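You operate a simulated robot arm through the tools that you are given. There is no shell and no other tool. Be economical: measure what you need, move in short steps, check, and stop when the job is done.

Carry out the task below with a simulated robot arm. There is one attempt and no reset: what you move stays moved.

TASK
Put the 35 gauge block from the core bench plate in the green basket and the 45 gauge block on top of the orange cover.
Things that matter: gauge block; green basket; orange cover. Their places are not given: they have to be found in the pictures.

It is judged by the outcome, as a careful person would: the job done as asked, and still so three seconds after it is handed in. It fails if anything else is knocked over, pushed out of place, dropped, spilled or broken.

THE ROBOT
A 7-joint arm with a two-finger parallel gripper, fixed in place. Base frame: the origin is at the foot of the arm, x ahead of it, y to its left, z up; the work surface is at about z = 0. Lengths are in cm, angles in degrees, forces in N, time in s.
With the tool pointing down near the work surface it reaches from about 24 to 62 cm from the base axis. Its first joint turns from -66.0 to 66.0 degrees. Payload 2.6 kg.
Tool frame: the origin (TCP) lies between the finger pads and is the grasp point; the fingertips stand 3 cm ahead of it; z points along the fingers, y is the line along which they close. The gripper opens to 9.4 cm. The fingers are 2.8 cm wide and 1 cm thick; the gripper's body (5 by 9.6 cm) begins 5.5 cm behind the TCP.
Orientation is told as [roll, pitch, yaw] about the base's x, y, z axes, in that order, counted from this pose: with the fingers straight down and closing along the base's y, the tool's x points along the base's -x, its y along +y and its z along -z.

THE INTERFACE
- The arm moves only by the tool nudge_tool. Its argument "targets" is a list of rows, each an object (a shift or turn left out is 0, a gripper value left out holds the last) with "translation": the shift along the tool's x, y, z in units of 40 mm (1.0 is 40 mm), a list of three; "delta_rot": the turn, a rotation vector about the tool's x, y, z in units of 6 degrees (1.0 is 6 degrees), a list of three. In form: [{"translation": [x, y, z], "delta_rot": [ax, ay, az]}, ...]. A call has 1 to 20 rows; each row shifts and turns the commanded pose from where the row before left it, along the tool's axes as they then stand. "grip" is the closure, from 0 (fully open) to 1 (shut), set as the call begins (left out, the last holds). A call with a number of a shift or a turn outside -1 to 1 is refused whole. A row lasts 0.2 s, in which the tool goes at most 5 cm and 8.6 degrees; a call with a longer step from one row to the next is refused whole, and so is a gripper value outside its range. A pose out of reach is approached as far as the arm can. The call stops where the force on the tool passes 40 N (or 10 N more than at its start, if that is more) or the arm is blocked; 0.2 s more then pass. The fingers move at their own pace (about 7.2 cm/s each) and stop on an object; they squeeze with about 34 N. The grip force told is the motor's: it shows also when the fingers shut on nothing. Time passes only in rows, and 0.2 s behind the last, so rows that do not move let the fingers close. It gives the time, the measured TCP pose, the force on the tool (base axes), the opening and the grip force at its end, in the units of the frame above (readings bear some noise), and new pictures: "show" is both (left out), scene, wrist or none.
- Cameras (640 x 400 px; columns grow to the right, rows downward): "scene" is fixed at [2.89, 42.53, 58.06]; the picture's right is [-0.83, -0.56, 0.00], its down [-0.27, 0.40, -0.88] and it looks along [0.49, -0.73, -0.48] (base axes); focal length 268 px, centre (320, 200). "wrist" rides on the gripper at [-3.7, 0, -5.8] in the tool frame; the picture's right is [0.00, -1.00, 0.00], its down [0.97, 0.00, -0.24] and it looks along [0.24, 0.00, 0.97] (tool axes); focal length 218 px, centre (320, 200).
- probe_pixels(camera, pixels): there is no depth. For up to 12 entries [column, row, z] of the newest picture of that camera ("zoom" is the newest enlarged one), the place [x, y] in the base frame at which the ray of that pixel passes the height z, good to about 0.2 cm, but the place of the scene camera against the robot may be out by one fixed shift of up to 1.2 cm in any direction. No time passes.
- zoom(camera, box): a new picture of the part [left, top, right, bottom] of that camera's present view, enlarged. No time passes.
- job_done(): hands the job in; it is judged then, once.

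Work in short steps. Measure before you move; look again where a grasp or a placing could have gone wrong, and mend it. You have 60 turns and 120 pictures in all, the two below and enlarged ones among them. Open the gripper and draw the arm clear of the work before you hand the job in, unless the task says otherwise; then end with one line.

The tools are called after "Emit:" by a JSON object that holds its "method" and its "body". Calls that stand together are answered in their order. nudge_tool: Moves the arm, as the interface text tells. Its arguments: {"type":"object","properties":{"targets":{"type":"array"},"grip":{"type":"number"},"show":{"type":"string","enum":["both","scene","wrist","none"]}},"required":["targets"]} The other tools are called the same way: probe_pixels (camera, pixels) gives the place at which the rays of pixels pass given heights; zoom (camera, box) takes an enlarged picture of a part of a camera's view; job_done () hands the job in.

At the start:

```text
time_s: 0.0
ee_pos: [29.47, 0.56, 44.24]
orientation: [-0.1, 0.0, 0.0]
force: [-0.5, -0.2, 1.4]
gripper_width: 9.4
gripper_force: 0.2
```

scene: 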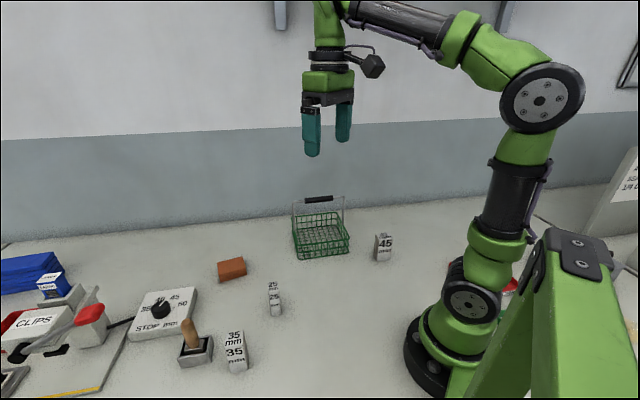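
wrist: 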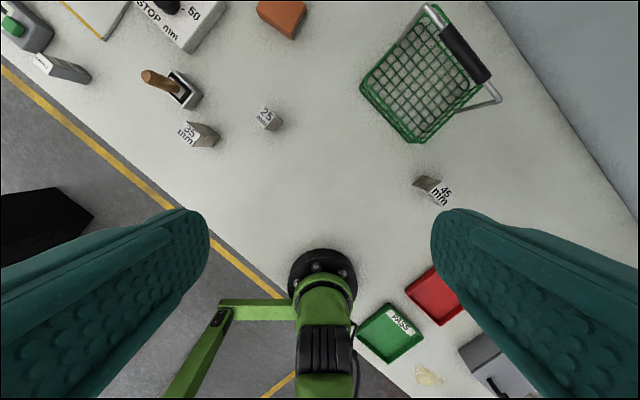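

I see blocks marked 35, 25 and 45, the green basket, and an orange item. I'll enlarge to identify them.

Emit:
{"method": "zoom", "body": {"camera": "scene", "box": [0, 230, 280, 400]}}

Emit:
{"method": "zoom", "body": {"camera": "scene", "box": [200, 180, 420, 390]}}

Emit:
{"method": "zoom", "body": {"camera": "wrist", "box": [120, 0, 520, 220]}}

Emit:
{"method": "probe_pixels", "body": {"camera": "wrist", "pixels": [[205, 135, 0], [272, 121, 0], [428, 188, 0], [280, 18, 0], [420, 85, 0], [365, 85, 0], [415, 140, 0], [480, 85, 0], [430, 10, 0]]}}

Emit:
{"method": "probe_pixels", "body": {"camera": "scene", "pixels": [[237, 370, 0], [275, 315, 0], [382, 260, 0], [232, 280, 0], [300, 258, 0], [349, 249, 0], [332, 230, 0], [296, 232, 0]]}}

```text
2.29 times, centred on (140, 315) of scene
```

zoom: 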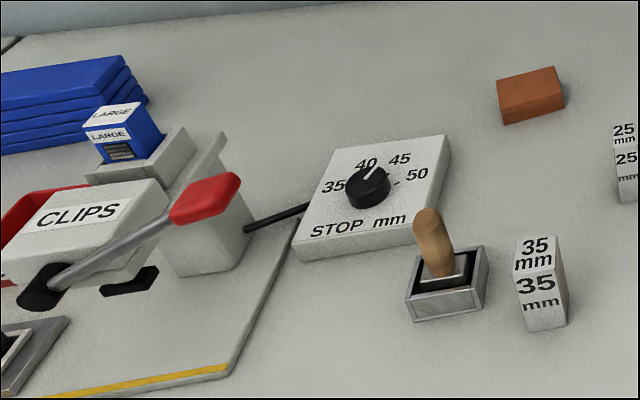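

```text
1.90 times, centred on (310, 285) of scene
```

zoom: 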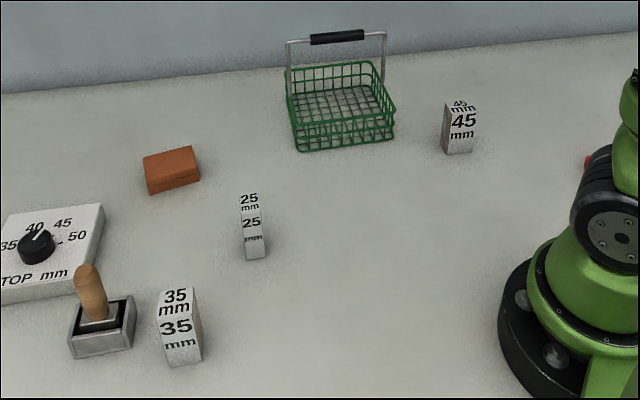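

```text
1.60 times, centred on (320, 110) of wrist
```

zoom: 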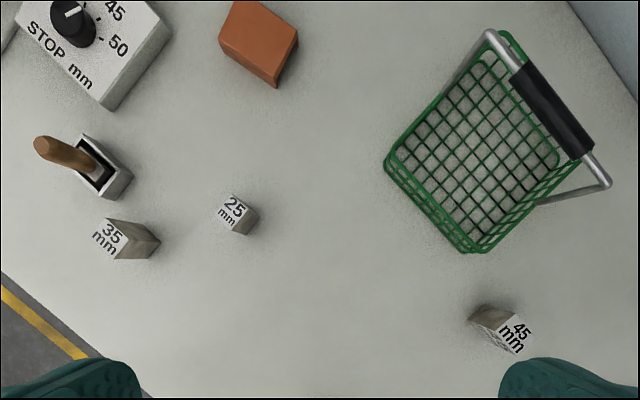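

```text
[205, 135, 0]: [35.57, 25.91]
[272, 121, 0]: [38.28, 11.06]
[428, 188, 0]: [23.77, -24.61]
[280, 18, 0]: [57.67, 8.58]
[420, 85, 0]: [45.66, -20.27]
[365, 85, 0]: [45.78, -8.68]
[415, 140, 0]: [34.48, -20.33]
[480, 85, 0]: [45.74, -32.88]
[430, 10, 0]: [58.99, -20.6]
```

```text
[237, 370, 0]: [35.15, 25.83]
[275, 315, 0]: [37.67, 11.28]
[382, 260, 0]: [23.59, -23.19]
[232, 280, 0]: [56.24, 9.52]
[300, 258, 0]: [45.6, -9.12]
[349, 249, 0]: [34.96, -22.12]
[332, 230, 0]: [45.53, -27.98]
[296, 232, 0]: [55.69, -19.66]
```

The blocks are at about 35: (35.4,25.9), 45: (23.7,-24), basket centre about (45.5,-19.5), and orange cover about (57,9). I move above the 35 block for a closer look.

Emit:
{"method": "nudge_tool", "body": {"targets": [{"translation": [-0.15, 0.9, 0.6]}, {"translation": [-0.15, 0.9, 0.6]}, {"translation": [-0.15, 0.9, 0.6]}, {"translation": [-0.15, 0.9, 0.6]}, {"translation": [-0.15, 0.9, 0.6]}, {"translation": [-0.15, 0.9, 0.6]}, {"translation": [-0.15, 0.9, 0.6]}, {"translation": [0, 0, 0]}], "grip": 0}}

```text
time_s: 1.8
ee_pos: [33.92, 25.79, 27.59]
orientation: [0.1, 0.0, 0.0]
force: [0.5, 0.3, 0.3]
gripper_width: 9.38
gripper_force: 0.0
```

scene: 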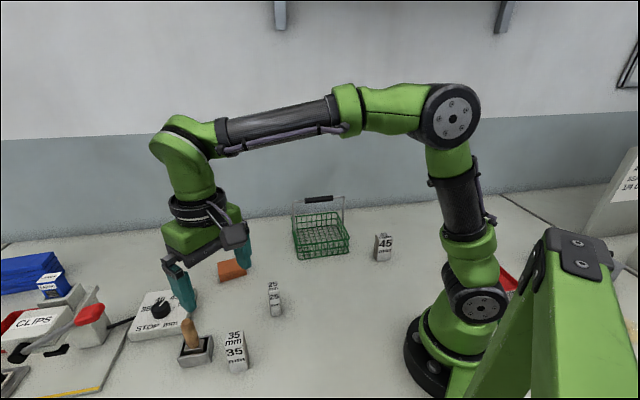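
wrist: 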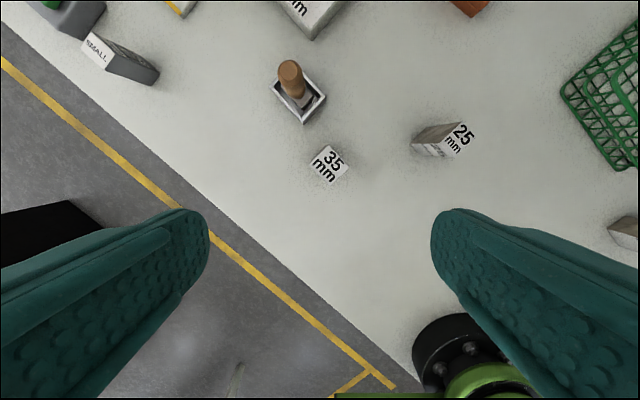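

Emit:
{"method": "zoom", "body": {"camera": "wrist", "box": [250, 40, 410, 220]}}

Emit:
{"method": "zoom", "body": {"camera": "scene", "box": [150, 300, 290, 390]}}

```text
2.22 times, centred on (330, 130) of wrist
```

zoom: 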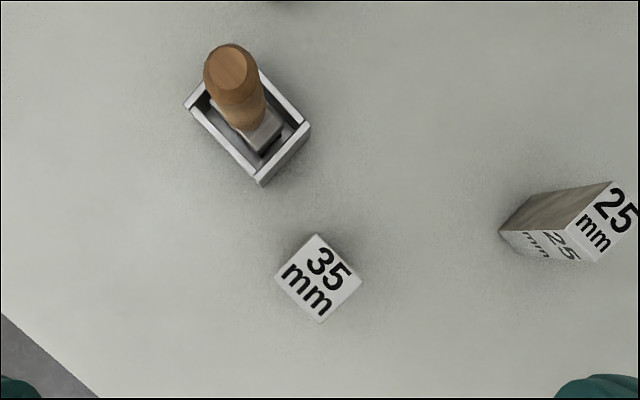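

```text
4.44 times, centred on (220, 345) of scene
```

zoom: 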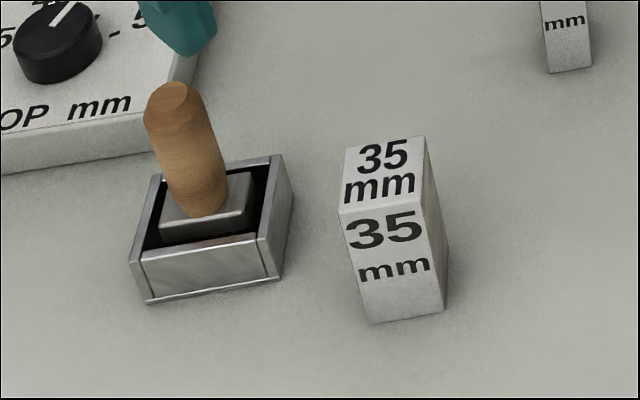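

Emit:
{"method": "probe_pixels", "body": {"camera": "zoom", "pixels": [[371, 322, 0], [445, 311, 0], [340, 213, 4], [340, 213, 5], [340, 213, 6], [418, 203, 4], [418, 203, 5], [418, 203, 6], [425, 137, 5], [348, 147, 5]]}}

Emit:
{"method": "probe_pixels", "body": {"camera": "wrist", "pixels": [[329, 145, 5], [348, 161.5, 5], [330, 183, 5], [310, 166, 5], [278, 89, 2.5], [301, 123, 2.5], [326, 96, 2.5], [290, 68, 6]]}}

```text
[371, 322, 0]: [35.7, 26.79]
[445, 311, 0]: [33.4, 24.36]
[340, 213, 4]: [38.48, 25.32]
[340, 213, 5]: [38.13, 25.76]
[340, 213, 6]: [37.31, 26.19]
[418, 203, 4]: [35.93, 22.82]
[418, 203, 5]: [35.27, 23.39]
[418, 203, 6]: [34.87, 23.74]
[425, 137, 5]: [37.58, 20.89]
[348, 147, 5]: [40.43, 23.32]
```

```text
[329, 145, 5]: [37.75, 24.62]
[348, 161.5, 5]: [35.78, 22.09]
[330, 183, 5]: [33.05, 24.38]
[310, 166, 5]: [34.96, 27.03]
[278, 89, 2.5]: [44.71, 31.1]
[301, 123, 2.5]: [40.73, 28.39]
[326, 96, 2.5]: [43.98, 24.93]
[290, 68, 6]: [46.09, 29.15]
```

The block top seems to be ~7.5 cm high with edges at ~51°/141°. I centre over it, turn 51° so the fingers avoid the stamp, and go down partway.

Emit:
{"method": "nudge_tool", "body": {"targets": [{"translation": [-0.42, -0.29, 0]}, {"delta_rot": [0, 0, -0.944], "translation": [0, 0, 0.25]}, {"delta_rot": [0, 0, -0.944], "translation": [0, 0, 0.25]}, {"delta_rot": [0, 0, -0.944], "translation": [0, 0, 0.25]}, {"delta_rot": [0, 0, -0.944], "translation": [0, 0, 0.25]}, {"delta_rot": [0, 0, -0.944], "translation": [0, 0, 0.25]}, {"delta_rot": [0, 0, -0.944], "translation": [0, 0, 0.25]}, {"delta_rot": [0, 0, -0.944], "translation": [0, 0, 0.25]}, {"delta_rot": [0, 0, -0.944], "translation": [0, 0, 0.25]}, {"delta_rot": [0, 0, -0.944], "translation": [0, 0, 0.25]}, {}]}}

```text
time_s: 4.2
ee_pos: [35.41, 24.63, 18.58]
orientation: [0.0, 0.0, 51.0]
force: [0.2, 0.8, -0.2]
gripper_width: 9.4
gripper_force: 0.1
```

scene: 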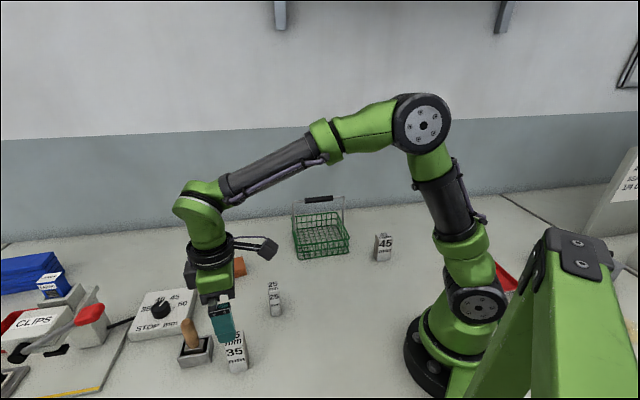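
wrist: 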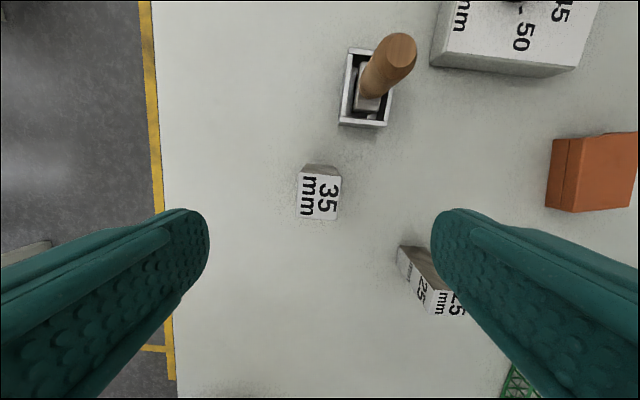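

Emit:
{"method": "probe_pixels", "body": {"camera": "wrist", "pixels": [[319, 197, 7.5], [299, 173, 7.5], [340, 177, 7.5], [339, 220, 7.5], [297, 219, 7.5], [306, 164, 0], [335, 166, 0], [319, 197, 6.5], [398, 36, 8]]}}

Emit:
{"method": "zoom", "body": {"camera": "wrist", "box": [260, 140, 380, 230]}}

```text
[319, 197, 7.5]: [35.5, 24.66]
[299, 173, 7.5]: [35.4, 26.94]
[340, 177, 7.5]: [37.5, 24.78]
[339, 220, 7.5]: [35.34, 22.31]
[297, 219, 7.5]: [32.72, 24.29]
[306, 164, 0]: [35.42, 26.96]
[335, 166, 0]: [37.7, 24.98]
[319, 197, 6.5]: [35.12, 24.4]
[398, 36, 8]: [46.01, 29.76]
```

```text
4.44 times, centred on (320, 185) of wrist
```

zoom: 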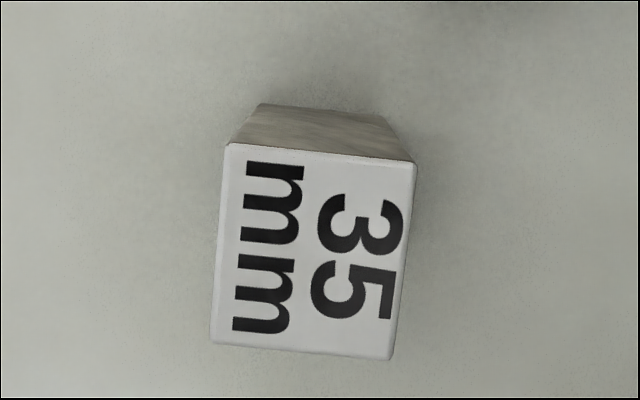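

Block confirmed at (35.3,24.6), 7.5 cm tall, ~4° off. I correct the turn, descend to TCP z≈5, then close.

Emit:
{"method": "nudge_tool", "body": {"targets": [{"delta_rot": [0, 0, 0.65]}, {"translation": [0, 0, 0.6]}, {"translation": [0, 0, 0.6]}, {"translation": [0, 0, 0.6]}, {"translation": [0, 0, 0.6]}, {"translation": [0, 0, 0.5]}, {"translation": [0, 0, 0.5]}, {}], "show": "wrist"}}

Emit:
{"method": "nudge_tool", "body": {"targets": [{}, {}, {}, {}], "grip": 1}}

```text
time_s: 6.0
ee_pos: [35.6, 24.67, 4.93]
orientation: [0.0, 0.0, 47.0]
force: [0.3, -0.7, 0.6]
gripper_width: 9.4
gripper_force: 0.3
```

wrist: 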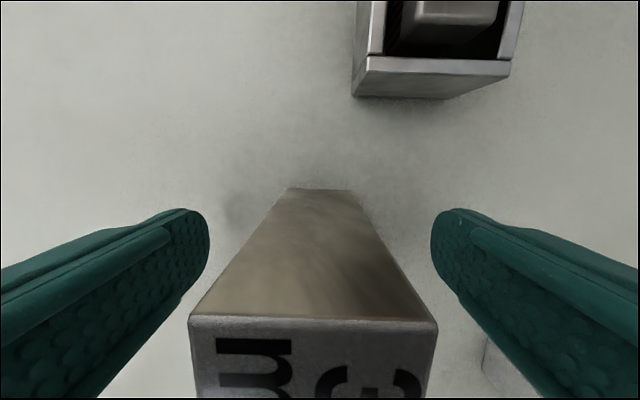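

```text
time_s: 7.0
ee_pos: [35.64, 24.75, 4.85]
orientation: [0.1, 0.0, 47.1]
force: [-1.0, 0.9, 0.6]
gripper_width: 3.63
gripper_force: 34.1
```

scene: 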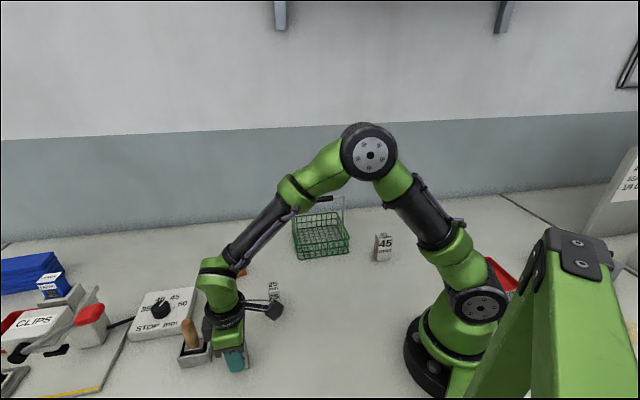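
wrist: 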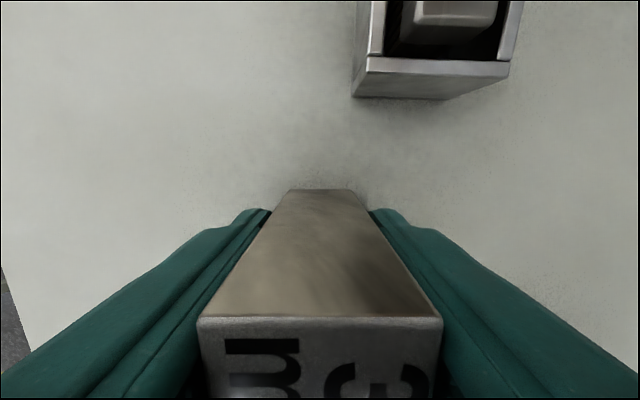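

The grip holds at 3.6 cm. I lift ~24 cm and turn to yaw −40 so the closing line runs parallel to the basket handle.

Emit:
{"method": "nudge_tool", "body": {"targets": [{"translation": [0, 0, -0.5]}, {"translation": [0, 0, -0.8]}, {"translation": [0, 0, -0.8]}, {"translation": [0, 0, -0.8]}, {"translation": [0, 0, -0.2], "delta_rot": [0, 0, 0.97]}, {"translation": [0, 0, -0.2], "delta_rot": [0, 0, 0.97]}, {"translation": [0, 0, -0.2], "delta_rot": [0, 0, 0.97]}, {"translation": [0, 0, -0.2], "delta_rot": [0, 0, 0.97]}, {"translation": [0, 0, -0.2], "delta_rot": [0, 0, 0.97]}, {"translation": [0, 0, -0.2], "delta_rot": [0, 0, 0.97]}, {"translation": [0, 0, -0.2], "delta_rot": [0, 0, 0.97]}, {"translation": [0, 0, -0.2], "delta_rot": [0, 0, 0.97]}, {"translation": [0, 0, -0.2], "delta_rot": [0, 0, 0.97]}, {"translation": [0, 0, -0.2], "delta_rot": [0, 0, 0.97]}, {"translation": [0, 0, -0.2], "delta_rot": [0, 0, 0.97]}, {"translation": [0, 0, -0.2], "delta_rot": [0, 0, 0.97]}, {"translation": [0, 0, -0.2], "delta_rot": [0, 0, 0.97]}, {"translation": [0, 0, -0.2], "delta_rot": [0, 0, 0.97]}, {"translation": [0, 0, -0.2], "delta_rot": [0, 0, 0.97]}, {}], "show": "wrist"}}

```text
time_s: 11.2
ee_pos: [35.48, 24.56, 28.59]
orientation: [0.0, 0.0, -40.3]
force: [-0.5, -0.5, -2.5]
gripper_width: 3.6
gripper_force: 34.4
```

wrist: 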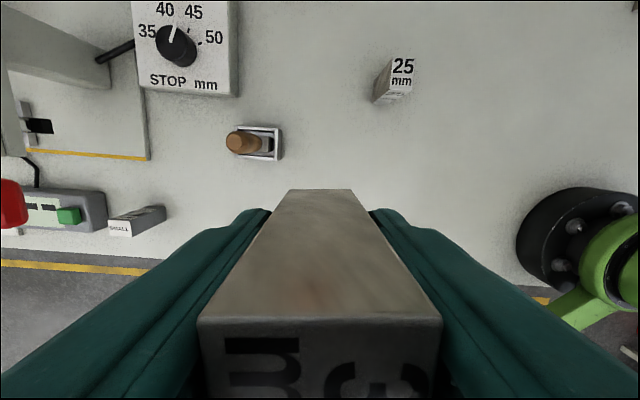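

Emit:
{"method": "nudge_tool", "body": {"targets": [{"translation": [-0.4, -0.41, 0]}, {"translation": [-0.64, -0.658, 0]}, {"translation": [-0.64, -0.658, 0]}, {"translation": [-0.64, -0.658, 0]}, {"translation": [-0.64, -0.658, 0]}, {"translation": [-0.64, -0.658, 0]}, {"translation": [-0.64, -0.658, 0]}, {"translation": [-0.64, -0.658, 0]}, {"translation": [-0.64, -0.658, 0]}, {"translation": [-0.64, -0.658, 0]}, {"translation": [-0.24, -0.248, 0]}, {}]}}

```text
time_s: 13.8
ee_pos: [38.0, -11.95, 28.4]
orientation: [0.1, 0.0, -40.1]
force: [0.2, 0.1, -2.3]
gripper_width: 3.6
gripper_force: 34.1
```

scene: 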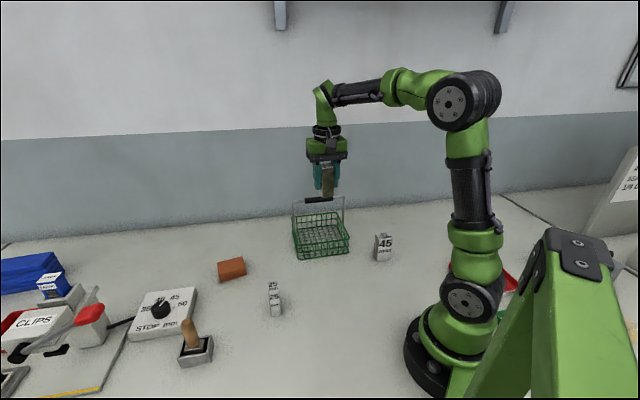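
wrist: 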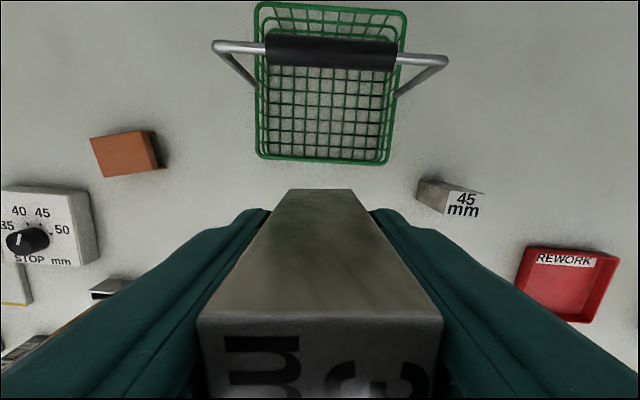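

Emit:
{"method": "zoom", "body": {"camera": "wrist", "box": [200, 0, 460, 180]}}

Emit:
{"method": "zoom", "body": {"camera": "scene", "box": [280, 185, 400, 270]}}

Emit:
{"method": "probe_pixels", "body": {"camera": "wrist", "pixels": [[257, 157, 5], [386, 164, 5], [257, 3, 5], [405, 12, 5], [270, 138, 0], [378, 145, 0], [266, 50, 14], [396, 55, 14], [275, 40, 0], [390, 45, 0]]}}

```text
2.22 times, centred on (330, 90) of wrist
```

zoom: 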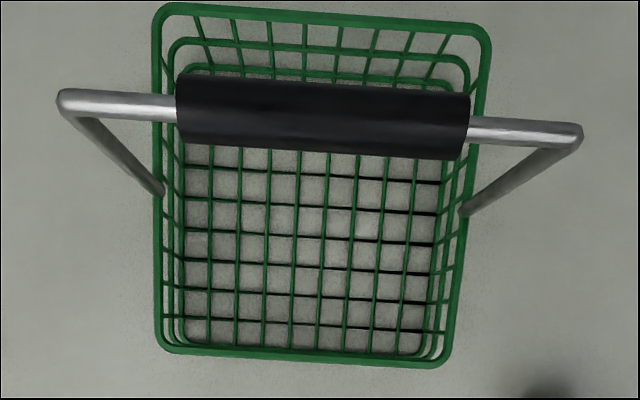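

```text
4.71 times, centred on (340, 228) of scene
```

zoom: 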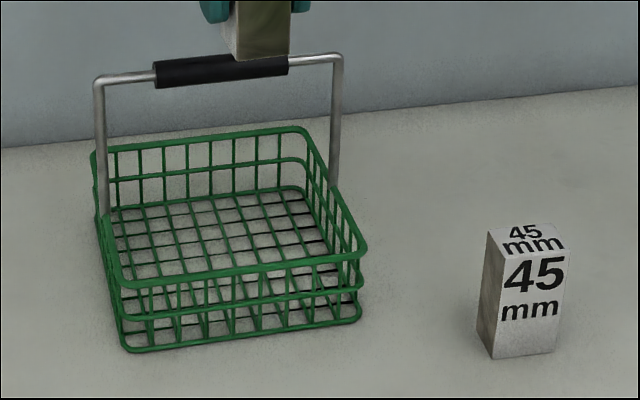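

```text
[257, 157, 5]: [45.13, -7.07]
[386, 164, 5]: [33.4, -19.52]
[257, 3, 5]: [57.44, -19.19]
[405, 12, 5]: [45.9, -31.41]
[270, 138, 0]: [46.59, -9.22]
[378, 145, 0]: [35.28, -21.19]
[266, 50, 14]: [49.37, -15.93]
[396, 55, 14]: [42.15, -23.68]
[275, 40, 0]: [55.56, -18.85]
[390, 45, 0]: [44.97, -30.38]
```

Emit:
{"method": "probe_pixels", "body": {"camera": "wrist", "pixels": [[217, 47, 12], [217, 47, 14], [217, 47, 16], [444, 61, 12], [444, 61, 14], [444, 61, 16], [327, 22, 0], [262, 85, 5], [392, 92, 5]]}}

Emit:
{"method": "probe_pixels", "body": {"camera": "zoom", "pixels": [[98, 80, 12], [98, 80, 14], [98, 80, 16], [340, 57, 12], [340, 57, 14], [340, 57, 16], [105, 225, 4], [105, 225, 5], [335, 185, 4], [335, 185, 5]]}}

```text
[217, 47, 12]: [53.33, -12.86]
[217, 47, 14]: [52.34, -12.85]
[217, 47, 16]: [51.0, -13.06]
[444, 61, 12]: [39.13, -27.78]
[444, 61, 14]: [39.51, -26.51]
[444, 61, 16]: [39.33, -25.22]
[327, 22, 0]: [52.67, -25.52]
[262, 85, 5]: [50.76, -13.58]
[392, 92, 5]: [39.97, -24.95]
```

```text
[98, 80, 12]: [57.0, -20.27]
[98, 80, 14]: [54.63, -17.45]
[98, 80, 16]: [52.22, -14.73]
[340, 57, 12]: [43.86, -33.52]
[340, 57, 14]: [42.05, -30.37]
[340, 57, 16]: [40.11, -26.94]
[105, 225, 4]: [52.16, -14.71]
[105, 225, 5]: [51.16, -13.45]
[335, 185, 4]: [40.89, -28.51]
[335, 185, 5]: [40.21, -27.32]
```

Emit:
{"method": "probe_pixels", "body": {"camera": "wrist", "pixels": [[275, 153, 0.3], [374, 158, 0.3], [266, 156, 2.5], [380, 162, 2.5], [257, 157, 6], [386, 164, 6], [257, 3, 6], [405, 12, 6]]}}

```text
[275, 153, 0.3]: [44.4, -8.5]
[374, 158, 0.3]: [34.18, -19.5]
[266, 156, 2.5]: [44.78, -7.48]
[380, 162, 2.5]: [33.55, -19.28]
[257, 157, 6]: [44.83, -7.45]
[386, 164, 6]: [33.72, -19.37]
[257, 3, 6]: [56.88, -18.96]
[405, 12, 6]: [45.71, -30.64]
```

The basket handle bar is at z≈16 over the basket's centre line, and the front half is ~8 cm deep. I align to −43.3° over (42.05,−16.15) and lower to z≈15.

Emit:
{"method": "nudge_tool", "body": {"targets": [{"delta_rot": [0, 0, 0.53]}, {"translation": [-0.73, -0.035, 0]}, {"translation": [-0.73, -0.035, 0]}, {}, {"translation": [0, 0, 0.5]}, {"translation": [0, 0, 0.5]}, {"translation": [0, 0, 0.5]}, {"translation": [0, 0, 0.5]}, {"translation": [0, 0, 0.5]}, {"translation": [0, 0, 0.5]}, {"translation": [0, 0, 0.4]}, {}]}}

Emit:
{"method": "zoom", "body": {"camera": "scene", "box": [270, 130, 400, 270]}}

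```text
time_s: 16.4
ee_pos: [42.06, -16.1, 14.89]
orientation: [0.1, 0.0, -43.4]
force: [0.2, -0.1, -3.2]
gripper_width: 3.62
gripper_force: 34.1
```

scene: 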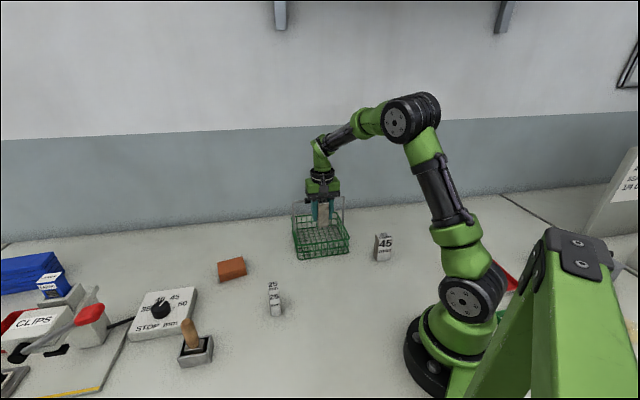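
wrist: 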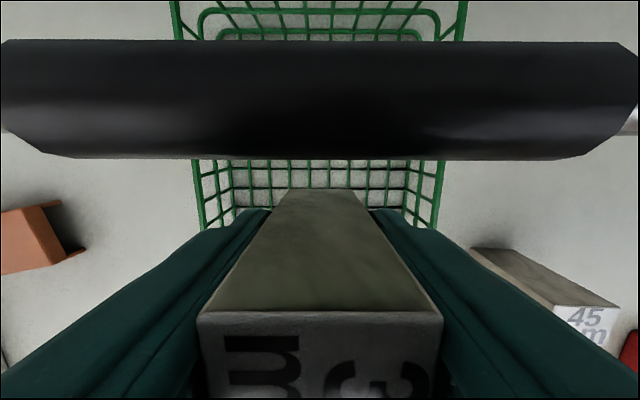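

```text
2.86 times, centred on (335, 200) of scene
```

zoom: 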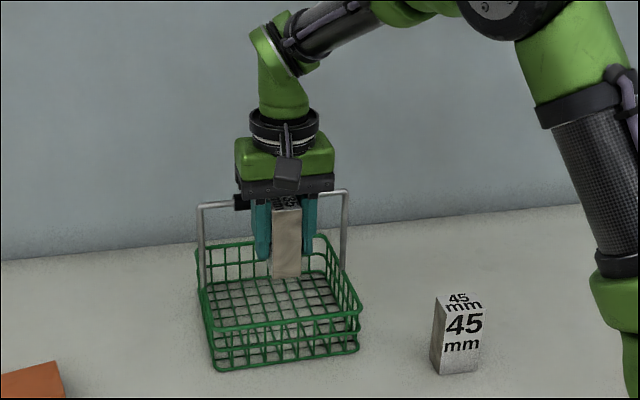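

The bar's near edge is ~3.4 cm from the tool axis; I shift 0.7 cm away from it, then lower to about 1 cm above the basket floor.

Emit:
{"method": "nudge_tool", "body": {"targets": [{"translation": [0.175, 0, 0]}, {"translation": [0, 0, 0.4]}, {"translation": [0, 0, 0.4]}, {"translation": [0, 0, 0.4]}, {"translation": [0, 0, 0.4]}, {"translation": [0, 0, 0.3]}, {"translation": [0, 0, 0.2]}, {}]}}

Emit:
{"method": "zoom", "body": {"camera": "scene", "box": [270, 130, 400, 270]}}

```text
time_s: 17.4
ee_pos: [42.02, -15.96, 11.19]
orientation: [0.6, -1.1, -43.5]
force: [-2.2, 2.5, 5.4]
gripper_width: 3.6
gripper_force: 33.6
stopped in row 5: the force on the tool passed its limit (the readings are from after the stop); the commanded pose is now the measured one
```

scene: 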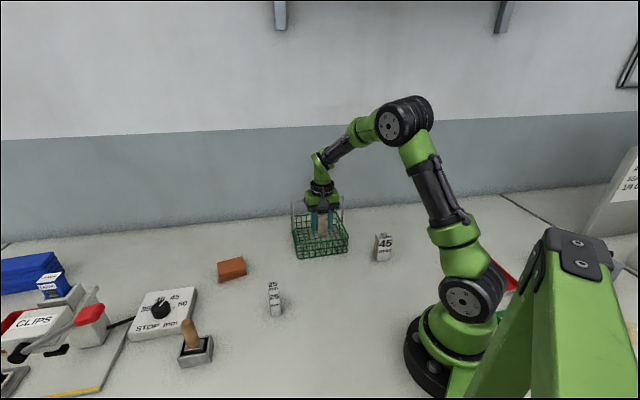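
wrist: 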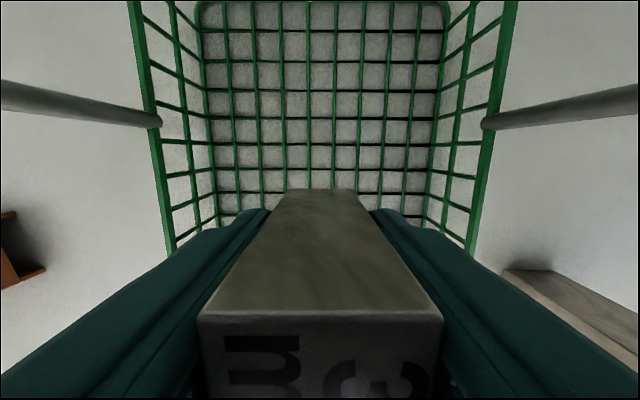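

```text
2.86 times, centred on (335, 200) of scene
```

zoom: 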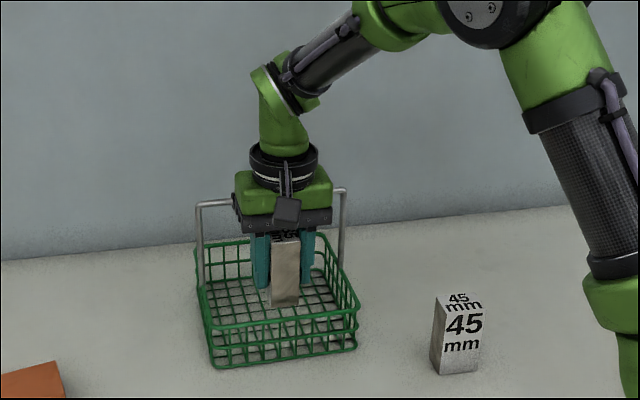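

The force stop came at z 11.2: the camera housing (tool −x side) probably met the handle bar. I back straight up and check that the basket is undisturbed.

Emit:
{"method": "nudge_tool", "body": {"targets": [{"translation": [0.05, 0, -0.2]}, {"translation": [0.05, 0, -0.3]}, {"translation": [0, 0, -0.5]}, {"translation": [0, 0, -0.8]}, {"translation": [0, 0, -0.8]}, {"translation": [0, 0, -0.8]}, {"translation": [0.5, 0, 0]}, {"translation": [0.5, 0, 0]}, {}]}}

Emit:
{"method": "zoom", "body": {"camera": "scene", "box": [280, 185, 400, 270]}}

```text
time_s: 19.4
ee_pos: [38.65, -12.79, 24.62]
orientation: [0.5, -1.2, -43.3]
force: [0.7, 0.2, -2.6]
gripper_width: 3.63
gripper_force: 34.1
```

scene: 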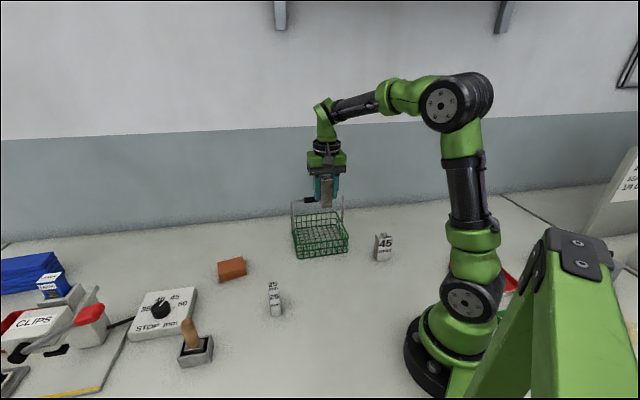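
wrist: 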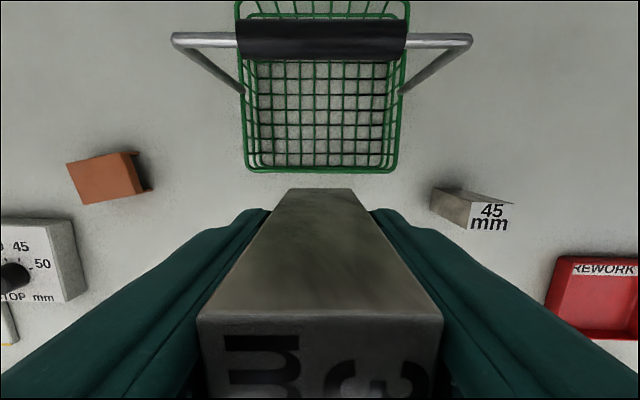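

```text
4.71 times, centred on (340, 228) of scene
```

zoom: 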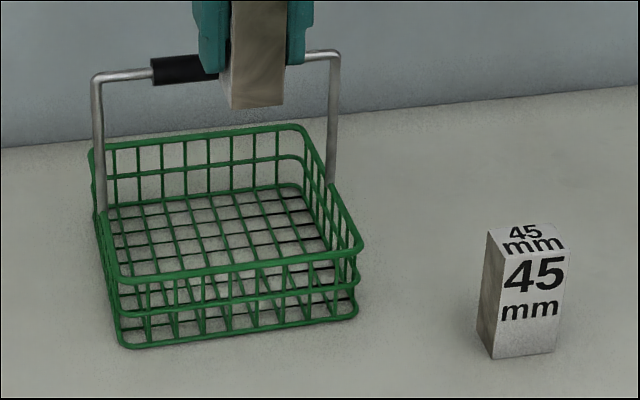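

The basket moved by only about 0.2 cm. To clear the bar I'll set the block on open bench near (32,−6) and re-grip it with the tool leaned back.

Emit:
{"method": "nudge_tool", "body": {"targets": [{"delta_rot": [0.083, 0.2, 0], "translation": [0.8, 0, 0]}, {"translation": [0.8, 0, 0]}, {"translation": [0.75, 0, 0]}, {}, {"translation": [0, 0, 0.7]}, {"translation": [0, 0, 0.8]}, {"translation": [0, 0, 0.8]}, {"translation": [0, 0, 0.8]}, {"translation": [0, 0, 0.7]}, {"translation": [0, 0, 0.5]}, {"translation": [0, 0, 0.3]}, {"translation": [0, 0, 0.2]}, {}]}}

```text
time_s: 22.2
ee_pos: [31.56, -6.21, 5.37]
orientation: [-0.1, 0.1, -43.5]
force: [0.3, -0.1, -2.2]
gripper_width: 3.61
gripper_force: 33.8
```

scene: 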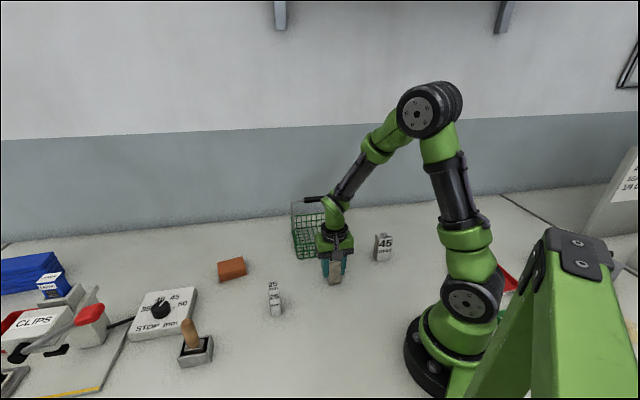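
wrist: 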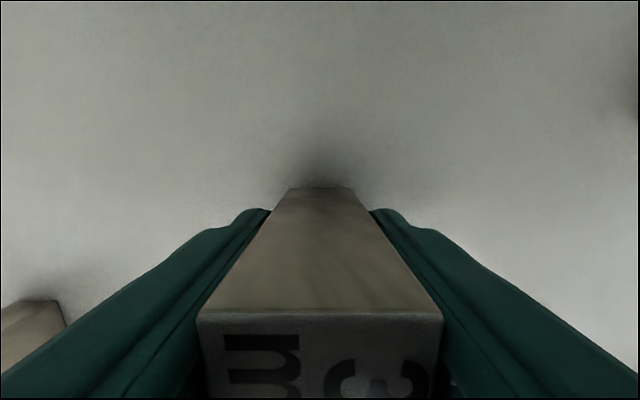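

Emit:
{"method": "nudge_tool", "body": {"targets": [{"translation": [0, 0, 0.04]}, {"translation": [0, 0, 0.04]}, {"translation": [0, 0, 0.03]}, {}], "show": "none"}}

```text
time_s: 23.2
ee_pos: [31.64, -6.37, 5.0]
orientation: [-0.1, -0.1, -43.5]
force: [-1.9, -0.1, 2.7]
gripper_width: 3.62
gripper_force: 34.3
```

The block has touched down (force sign flipped). I open, then lean the tool back 24° about its y axis.

Emit:
{"method": "nudge_tool", "body": {"targets": [{}, {}, {}, {}, {"delta_rot": [0, -0.8, 0]}, {"delta_rot": [0, -0.8, 0]}, {"delta_rot": [0, -0.8, 0]}, {"delta_rot": [0, -0.8, 0]}, {"delta_rot": [0, -0.8, 0]}, {}], "grip": 0}}

Emit:
{"method": "zoom", "body": {"camera": "scene", "box": [260, 180, 400, 300]}}

```text
time_s: 25.4
ee_pos: [31.71, -6.31, 4.88]
orientation: [0.0, -24.0, -43.5]
force: [-0.3, -0.7, -0.3]
gripper_width: 9.39
gripper_force: 0.0
```

scene: 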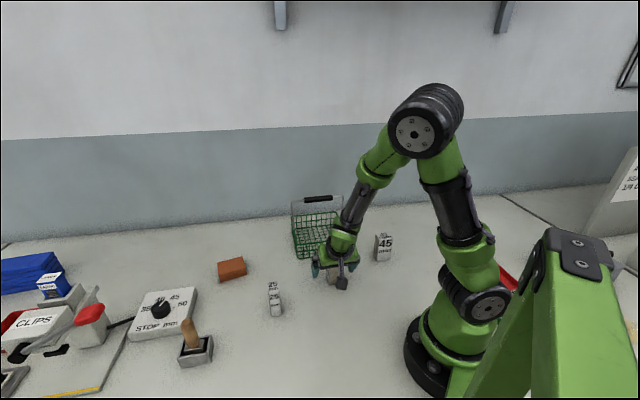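
wrist: 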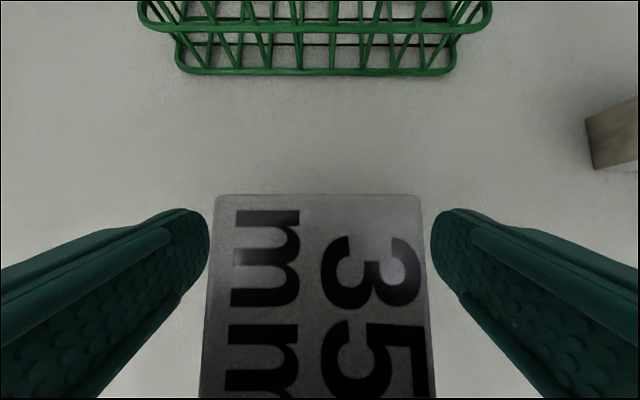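

```text
3.33 times, centred on (330, 240) of scene
```

zoom: 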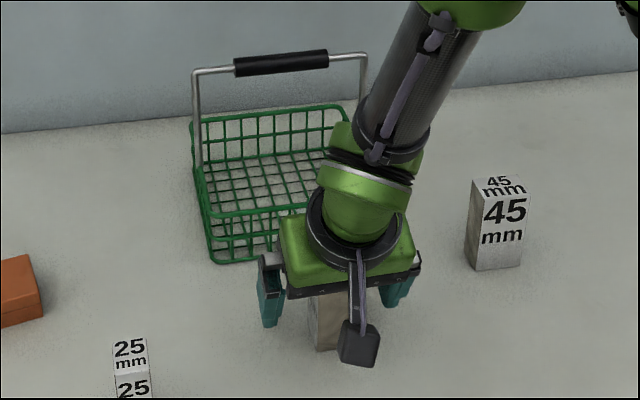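

Emit:
{"method": "probe_pixels", "body": {"camera": "zoom", "pixels": [[360, 345, 4], [360, 345, 7], [360, 345, 10], [360, 345, 13], [350, 260, 10], [350, 260, 14]]}}

Emit:
{"method": "nudge_tool", "body": {"targets": [{}, {}, {}, {}], "grip": 1}}

```text
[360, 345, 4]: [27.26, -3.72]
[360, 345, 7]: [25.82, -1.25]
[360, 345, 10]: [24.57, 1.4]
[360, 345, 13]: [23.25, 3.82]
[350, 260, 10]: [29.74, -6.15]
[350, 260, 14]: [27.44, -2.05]
```

```text
time_s: 26.4
ee_pos: [31.66, -6.28, 4.9]
orientation: [-0.1, -24.1, -43.4]
force: [0.5, -0.1, 0.6]
gripper_width: 3.58
gripper_force: 34.2
```

scene: 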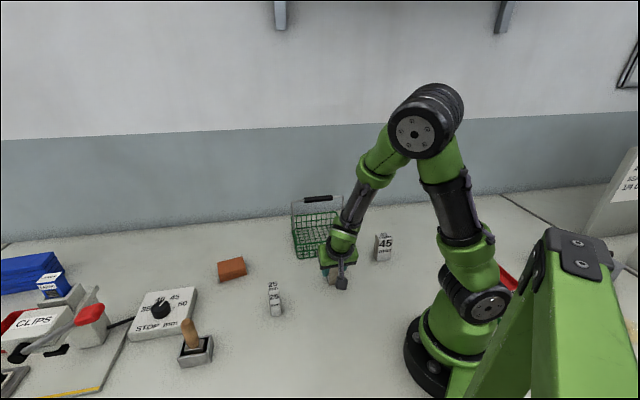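
wrist: 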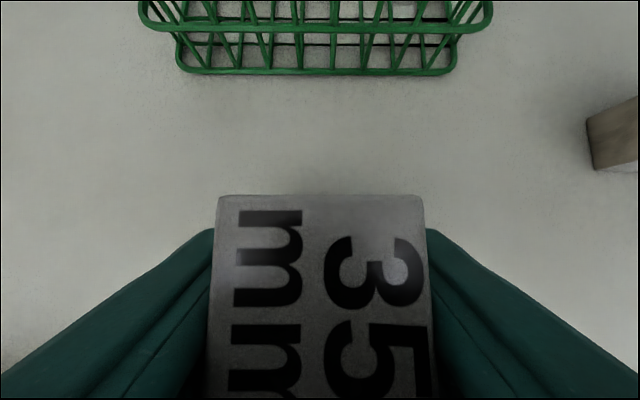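

Re-gripped (3.58 cm). I lift 20 cm vertically, then move horizontally 14.4 cm over the front half of the basket.

Emit:
{"method": "nudge_tool", "body": {"targets": [{"translation": [-0.2, 0, -0.457]}, {"translation": [-0.407, 0, -0.914]}, {"translation": [-0.407, 0, -0.914]}, {"translation": [-0.407, 0, -0.914]}, {"translation": [-0.407, 0, -0.914]}, {"translation": [-0.2, 0, -0.457]}, {}, {"translation": [-0.658, 0, 0.293]}, {"translation": [-0.658, 0, 0.293]}, {"translation": [-0.658, 0, 0.293]}, {"translation": [-0.658, 0, 0.293]}, {"translation": [-0.658, 0, 0.293]}, {}]}}

Emit:
{"method": "zoom", "body": {"camera": "scene", "box": [270, 130, 400, 270]}}

```text
time_s: 29.2
ee_pos: [42.13, -15.93, 25.04]
orientation: [0.0, -23.9, -43.4]
force: [-0.6, 0.3, -3.1]
gripper_width: 3.64
gripper_force: 33.9
```

scene: 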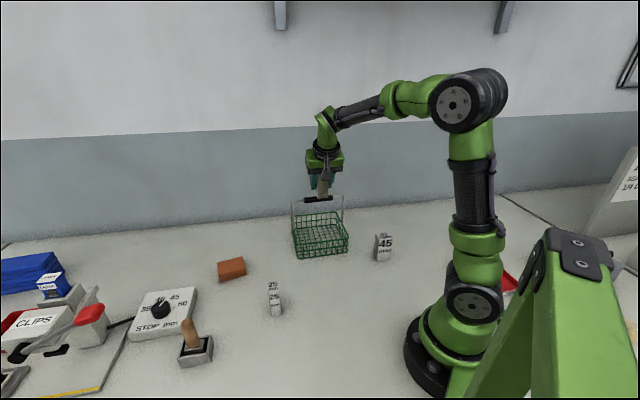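
wrist: 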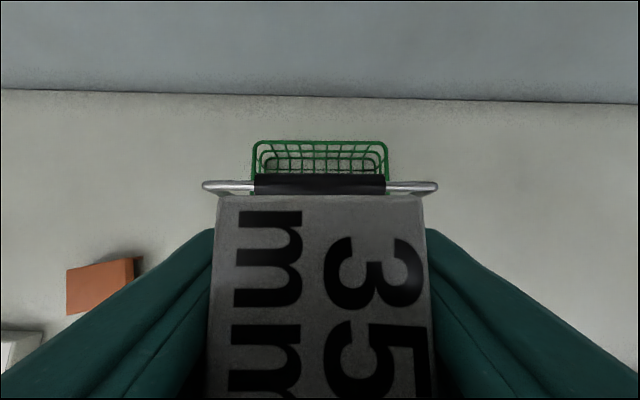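

```text
2.86 times, centred on (335, 200) of scene
```

zoom: 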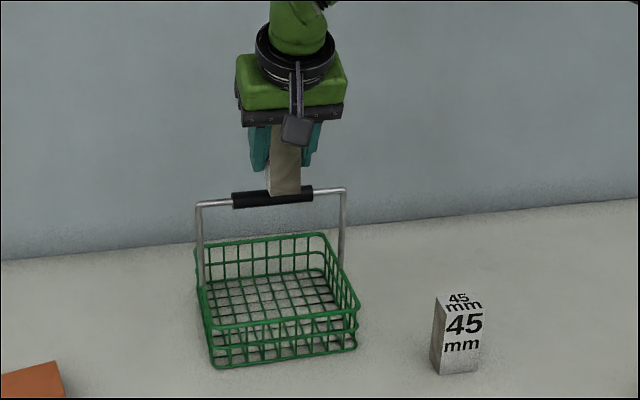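

Emit:
{"method": "probe_pixels", "body": {"camera": "wrist", "pixels": [[205, 187, 16], [436, 188, 16], [252, 143, 6], [388, 143, 6], [320, 194, 16]]}}

```text
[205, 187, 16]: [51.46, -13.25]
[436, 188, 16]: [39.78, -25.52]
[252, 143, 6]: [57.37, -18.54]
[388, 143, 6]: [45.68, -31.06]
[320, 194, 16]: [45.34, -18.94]
```

Bar centre is (45.6,−19.4), 4.9 cm away; lateral alignment is good. I descend vertically to z≈6.2.

Emit:
{"method": "nudge_tool", "body": {"targets": [{"translation": [0.244, 0, 0.548]}, {"translation": [0.244, 0, 0.548]}, {"translation": [0.244, 0, 0.548]}, {"translation": [0.163, 0, 0.366]}, {"translation": [0.163, 0, 0.366]}, {"translation": [0.163, 0, 0.366]}, {"translation": [0.163, 0, 0.366]}, {"translation": [0.163, 0, 0.366]}, {"translation": [0.163, 0, 0.366]}, {"translation": [0.102, 0, 0.228]}, {"translation": [0.09, 0, 0.2]}, {}]}}

Emit:
{"method": "zoom", "body": {"camera": "scene", "box": [270, 150, 400, 270]}}

```text
time_s: 31.8
ee_pos: [42.22, -16.16, 6.13]
orientation: [0.0, -24.0, -43.4]
force: [0.3, -0.1, -2.8]
gripper_width: 3.64
gripper_force: 34.1
```

scene: 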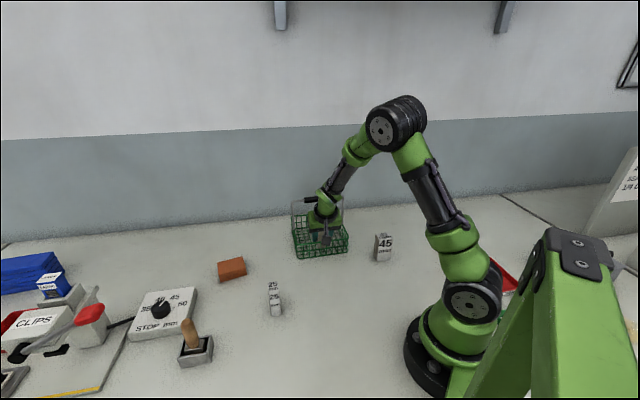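
wrist: 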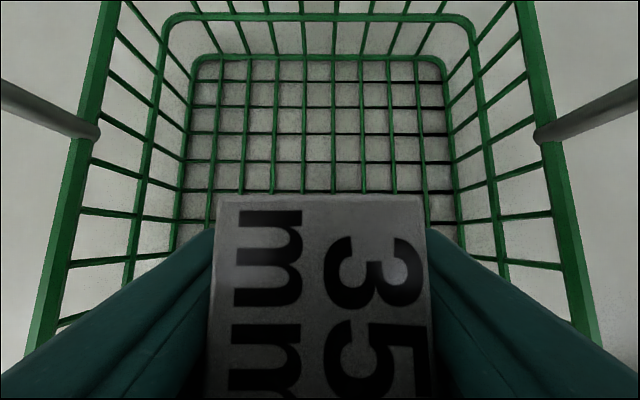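

```text
3.33 times, centred on (335, 210) of scene
```

zoom: 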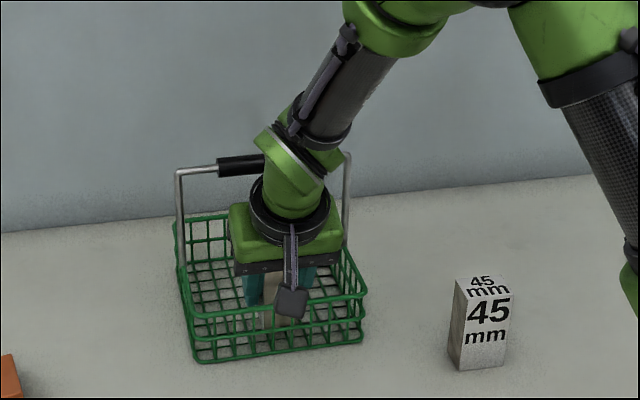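

Inside with clearance all round. I lower in 0.2 cm steps until contact.

Emit:
{"method": "nudge_tool", "body": {"targets": [{"translation": [0.02, 0, 0.046]}, {"translation": [0.02, 0, 0.046]}, {"translation": [0.02, 0, 0.046]}, {}], "show": "none"}}

```text
time_s: 32.8
ee_pos: [42.03, -16.04, 5.66]
orientation: [-0.1, -23.9, -43.5]
force: [-0.5, 0.4, -2.4]
gripper_width: 3.61
gripper_force: 34.1
```

Emit:
{"method": "nudge_tool", "body": {"targets": [{"translation": [0.02, 0, 0.046]}, {"translation": [0.01, 0, 0.023]}, {}], "show": "none"}}

```text
time_s: 33.6
ee_pos: [41.99, -16.17, 5.38]
orientation: [-0.1, -24.0, -43.4]
force: [-0.7, -0.7, 0.1]
gripper_width: 3.61
gripper_force: 33.8
```

Weight has transferred to the basket floor. I release and rise vertically.

Emit:
{"method": "nudge_tool", "body": {"targets": [{}, {}, {}, {"translation": [-0.163, 0, -0.366]}, {"translation": [-0.163, 0, -0.366]}, {"translation": [-0.244, 0, -0.548]}, {"translation": [-0.244, 0, -0.548]}, {"translation": [-0.244, 0, -0.548]}, {"translation": [-0.326, 0, -0.73]}, {"translation": [-0.326, 0, -0.73]}, {"translation": [-0.326, 0, -0.73]}, {"translation": [-0.326, 0, -0.73]}, {}], "grip": 0.2}}

Emit:
{"method": "zoom", "body": {"camera": "scene", "box": [270, 180, 400, 280]}}

```text
time_s: 36.4
ee_pos: [42.05, -16.03, 28.28]
orientation: [0.0, -23.9, -43.4]
force: [0.0, 0.1, 0.6]
gripper_width: 7.52
gripper_force: 0.0
```

scene: 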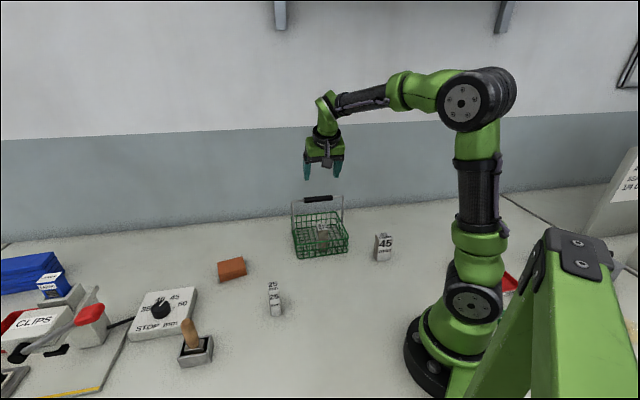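
wrist: 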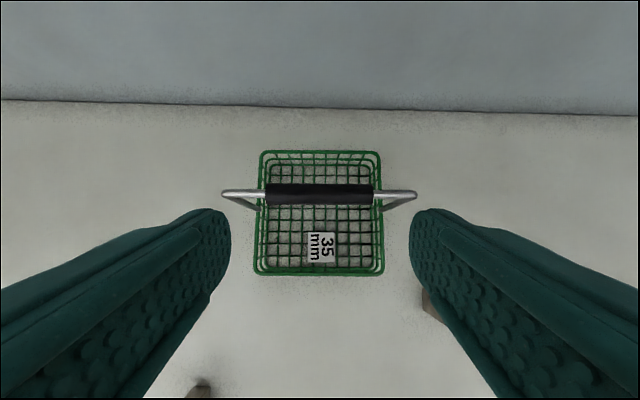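

```text
4.00 times, centred on (335, 230) of scene
```

zoom: 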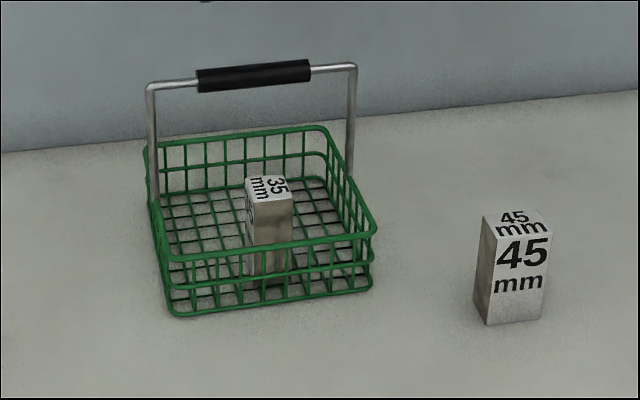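

The 35 block stands in the basket. Next I straighten the tool and go above the 45 block near (23.7,−24).

Emit:
{"method": "nudge_tool", "body": {"targets": [{"delta_rot": [0, 0.8, 0]}, {"delta_rot": [0, 0.8, 0]}, {"delta_rot": [0, 0.8, 0]}, {"delta_rot": [0, 0.8, 0]}, {"delta_rot": [0, 0.8, 0]}, {"translation": [0.33, -0.77, 0]}, {"translation": [0.33, -0.77, 0]}, {"translation": [0.33, -0.77, 0]}, {"translation": [0.33, -0.77, 0]}, {"translation": [0.33, -0.77, 0]}, {"translation": [0.33, -0.77, 0]}, {"translation": [0, 0, 0.5]}, {}], "grip": 0}}

```text
time_s: 39.2
ee_pos: [23.61, -24.15, 26.59]
orientation: [-0.1, 0.0, -43.4]
force: [0.3, -0.2, -0.5]
gripper_width: 9.42
gripper_force: 0.0
```

scene: 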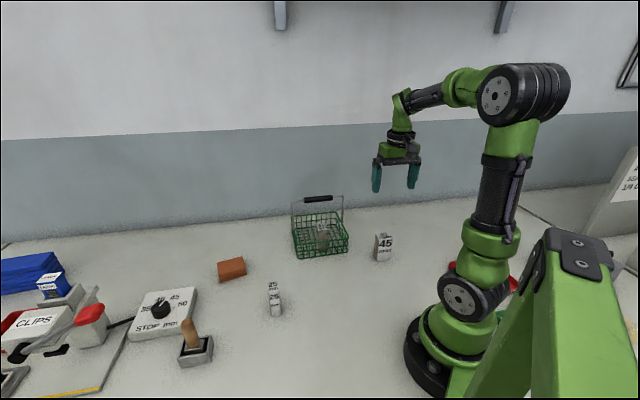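
wrist: 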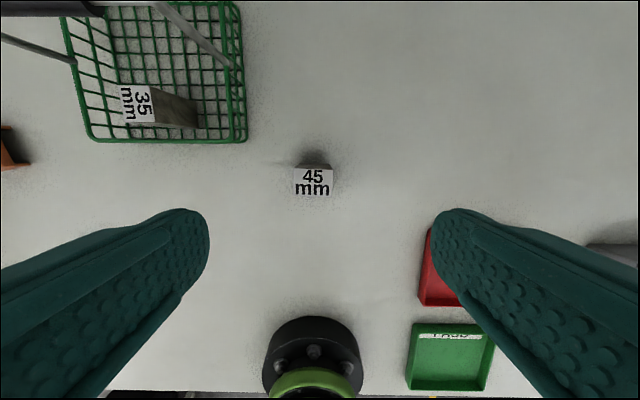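

Emit:
{"method": "zoom", "body": {"camera": "wrist", "box": [270, 140, 360, 210]}}

Emit:
{"method": "probe_pixels", "body": {"camera": "wrist", "pixels": [[295, 168, 7.5], [333, 168, 7.5], [333, 195, 7.5], [295, 195, 7.5], [297, 166, 0], [330, 166, 0], [247, 140, 5], [431, 229, 1]]}}

```text
5.71 times, centred on (315, 175) of wrist
```

zoom: 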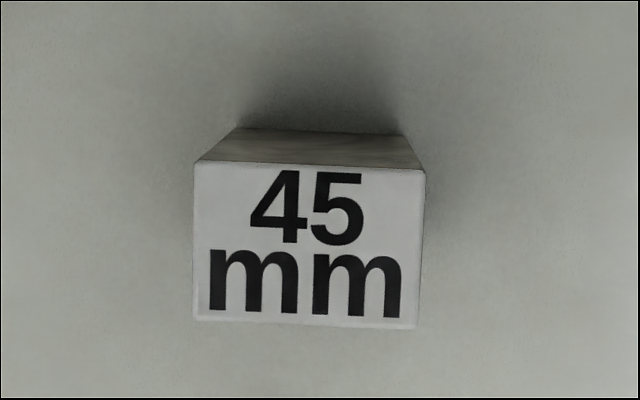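

```text
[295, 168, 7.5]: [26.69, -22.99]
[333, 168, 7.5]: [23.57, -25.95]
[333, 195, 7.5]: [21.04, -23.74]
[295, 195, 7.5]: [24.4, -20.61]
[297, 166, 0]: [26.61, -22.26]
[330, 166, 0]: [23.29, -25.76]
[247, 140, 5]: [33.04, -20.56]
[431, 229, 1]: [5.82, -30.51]
```

Emit:
{"method": "probe_pixels", "body": {"camera": "wrist", "pixels": [[301.2, 162.4, 0], [329.4, 163.6, 0], [293.5, 168.5, 7.5], [333.5, 170.5, 7.5], [331.8, 197.3, 7.5], [293.5, 196, 7.5], [293.5, 168.5, 6.5], [333.5, 170.5, 6.5], [331.8, 197.3, 6.5], [293.5, 196, 6.5]]}}

```text
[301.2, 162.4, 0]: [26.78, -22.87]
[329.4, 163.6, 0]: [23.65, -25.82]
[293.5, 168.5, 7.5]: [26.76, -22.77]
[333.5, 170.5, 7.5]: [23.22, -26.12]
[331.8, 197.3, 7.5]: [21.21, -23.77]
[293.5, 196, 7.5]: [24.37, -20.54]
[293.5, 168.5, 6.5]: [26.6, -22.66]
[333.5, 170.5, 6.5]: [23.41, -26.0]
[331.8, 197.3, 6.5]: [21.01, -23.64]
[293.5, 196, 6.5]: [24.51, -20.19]
```

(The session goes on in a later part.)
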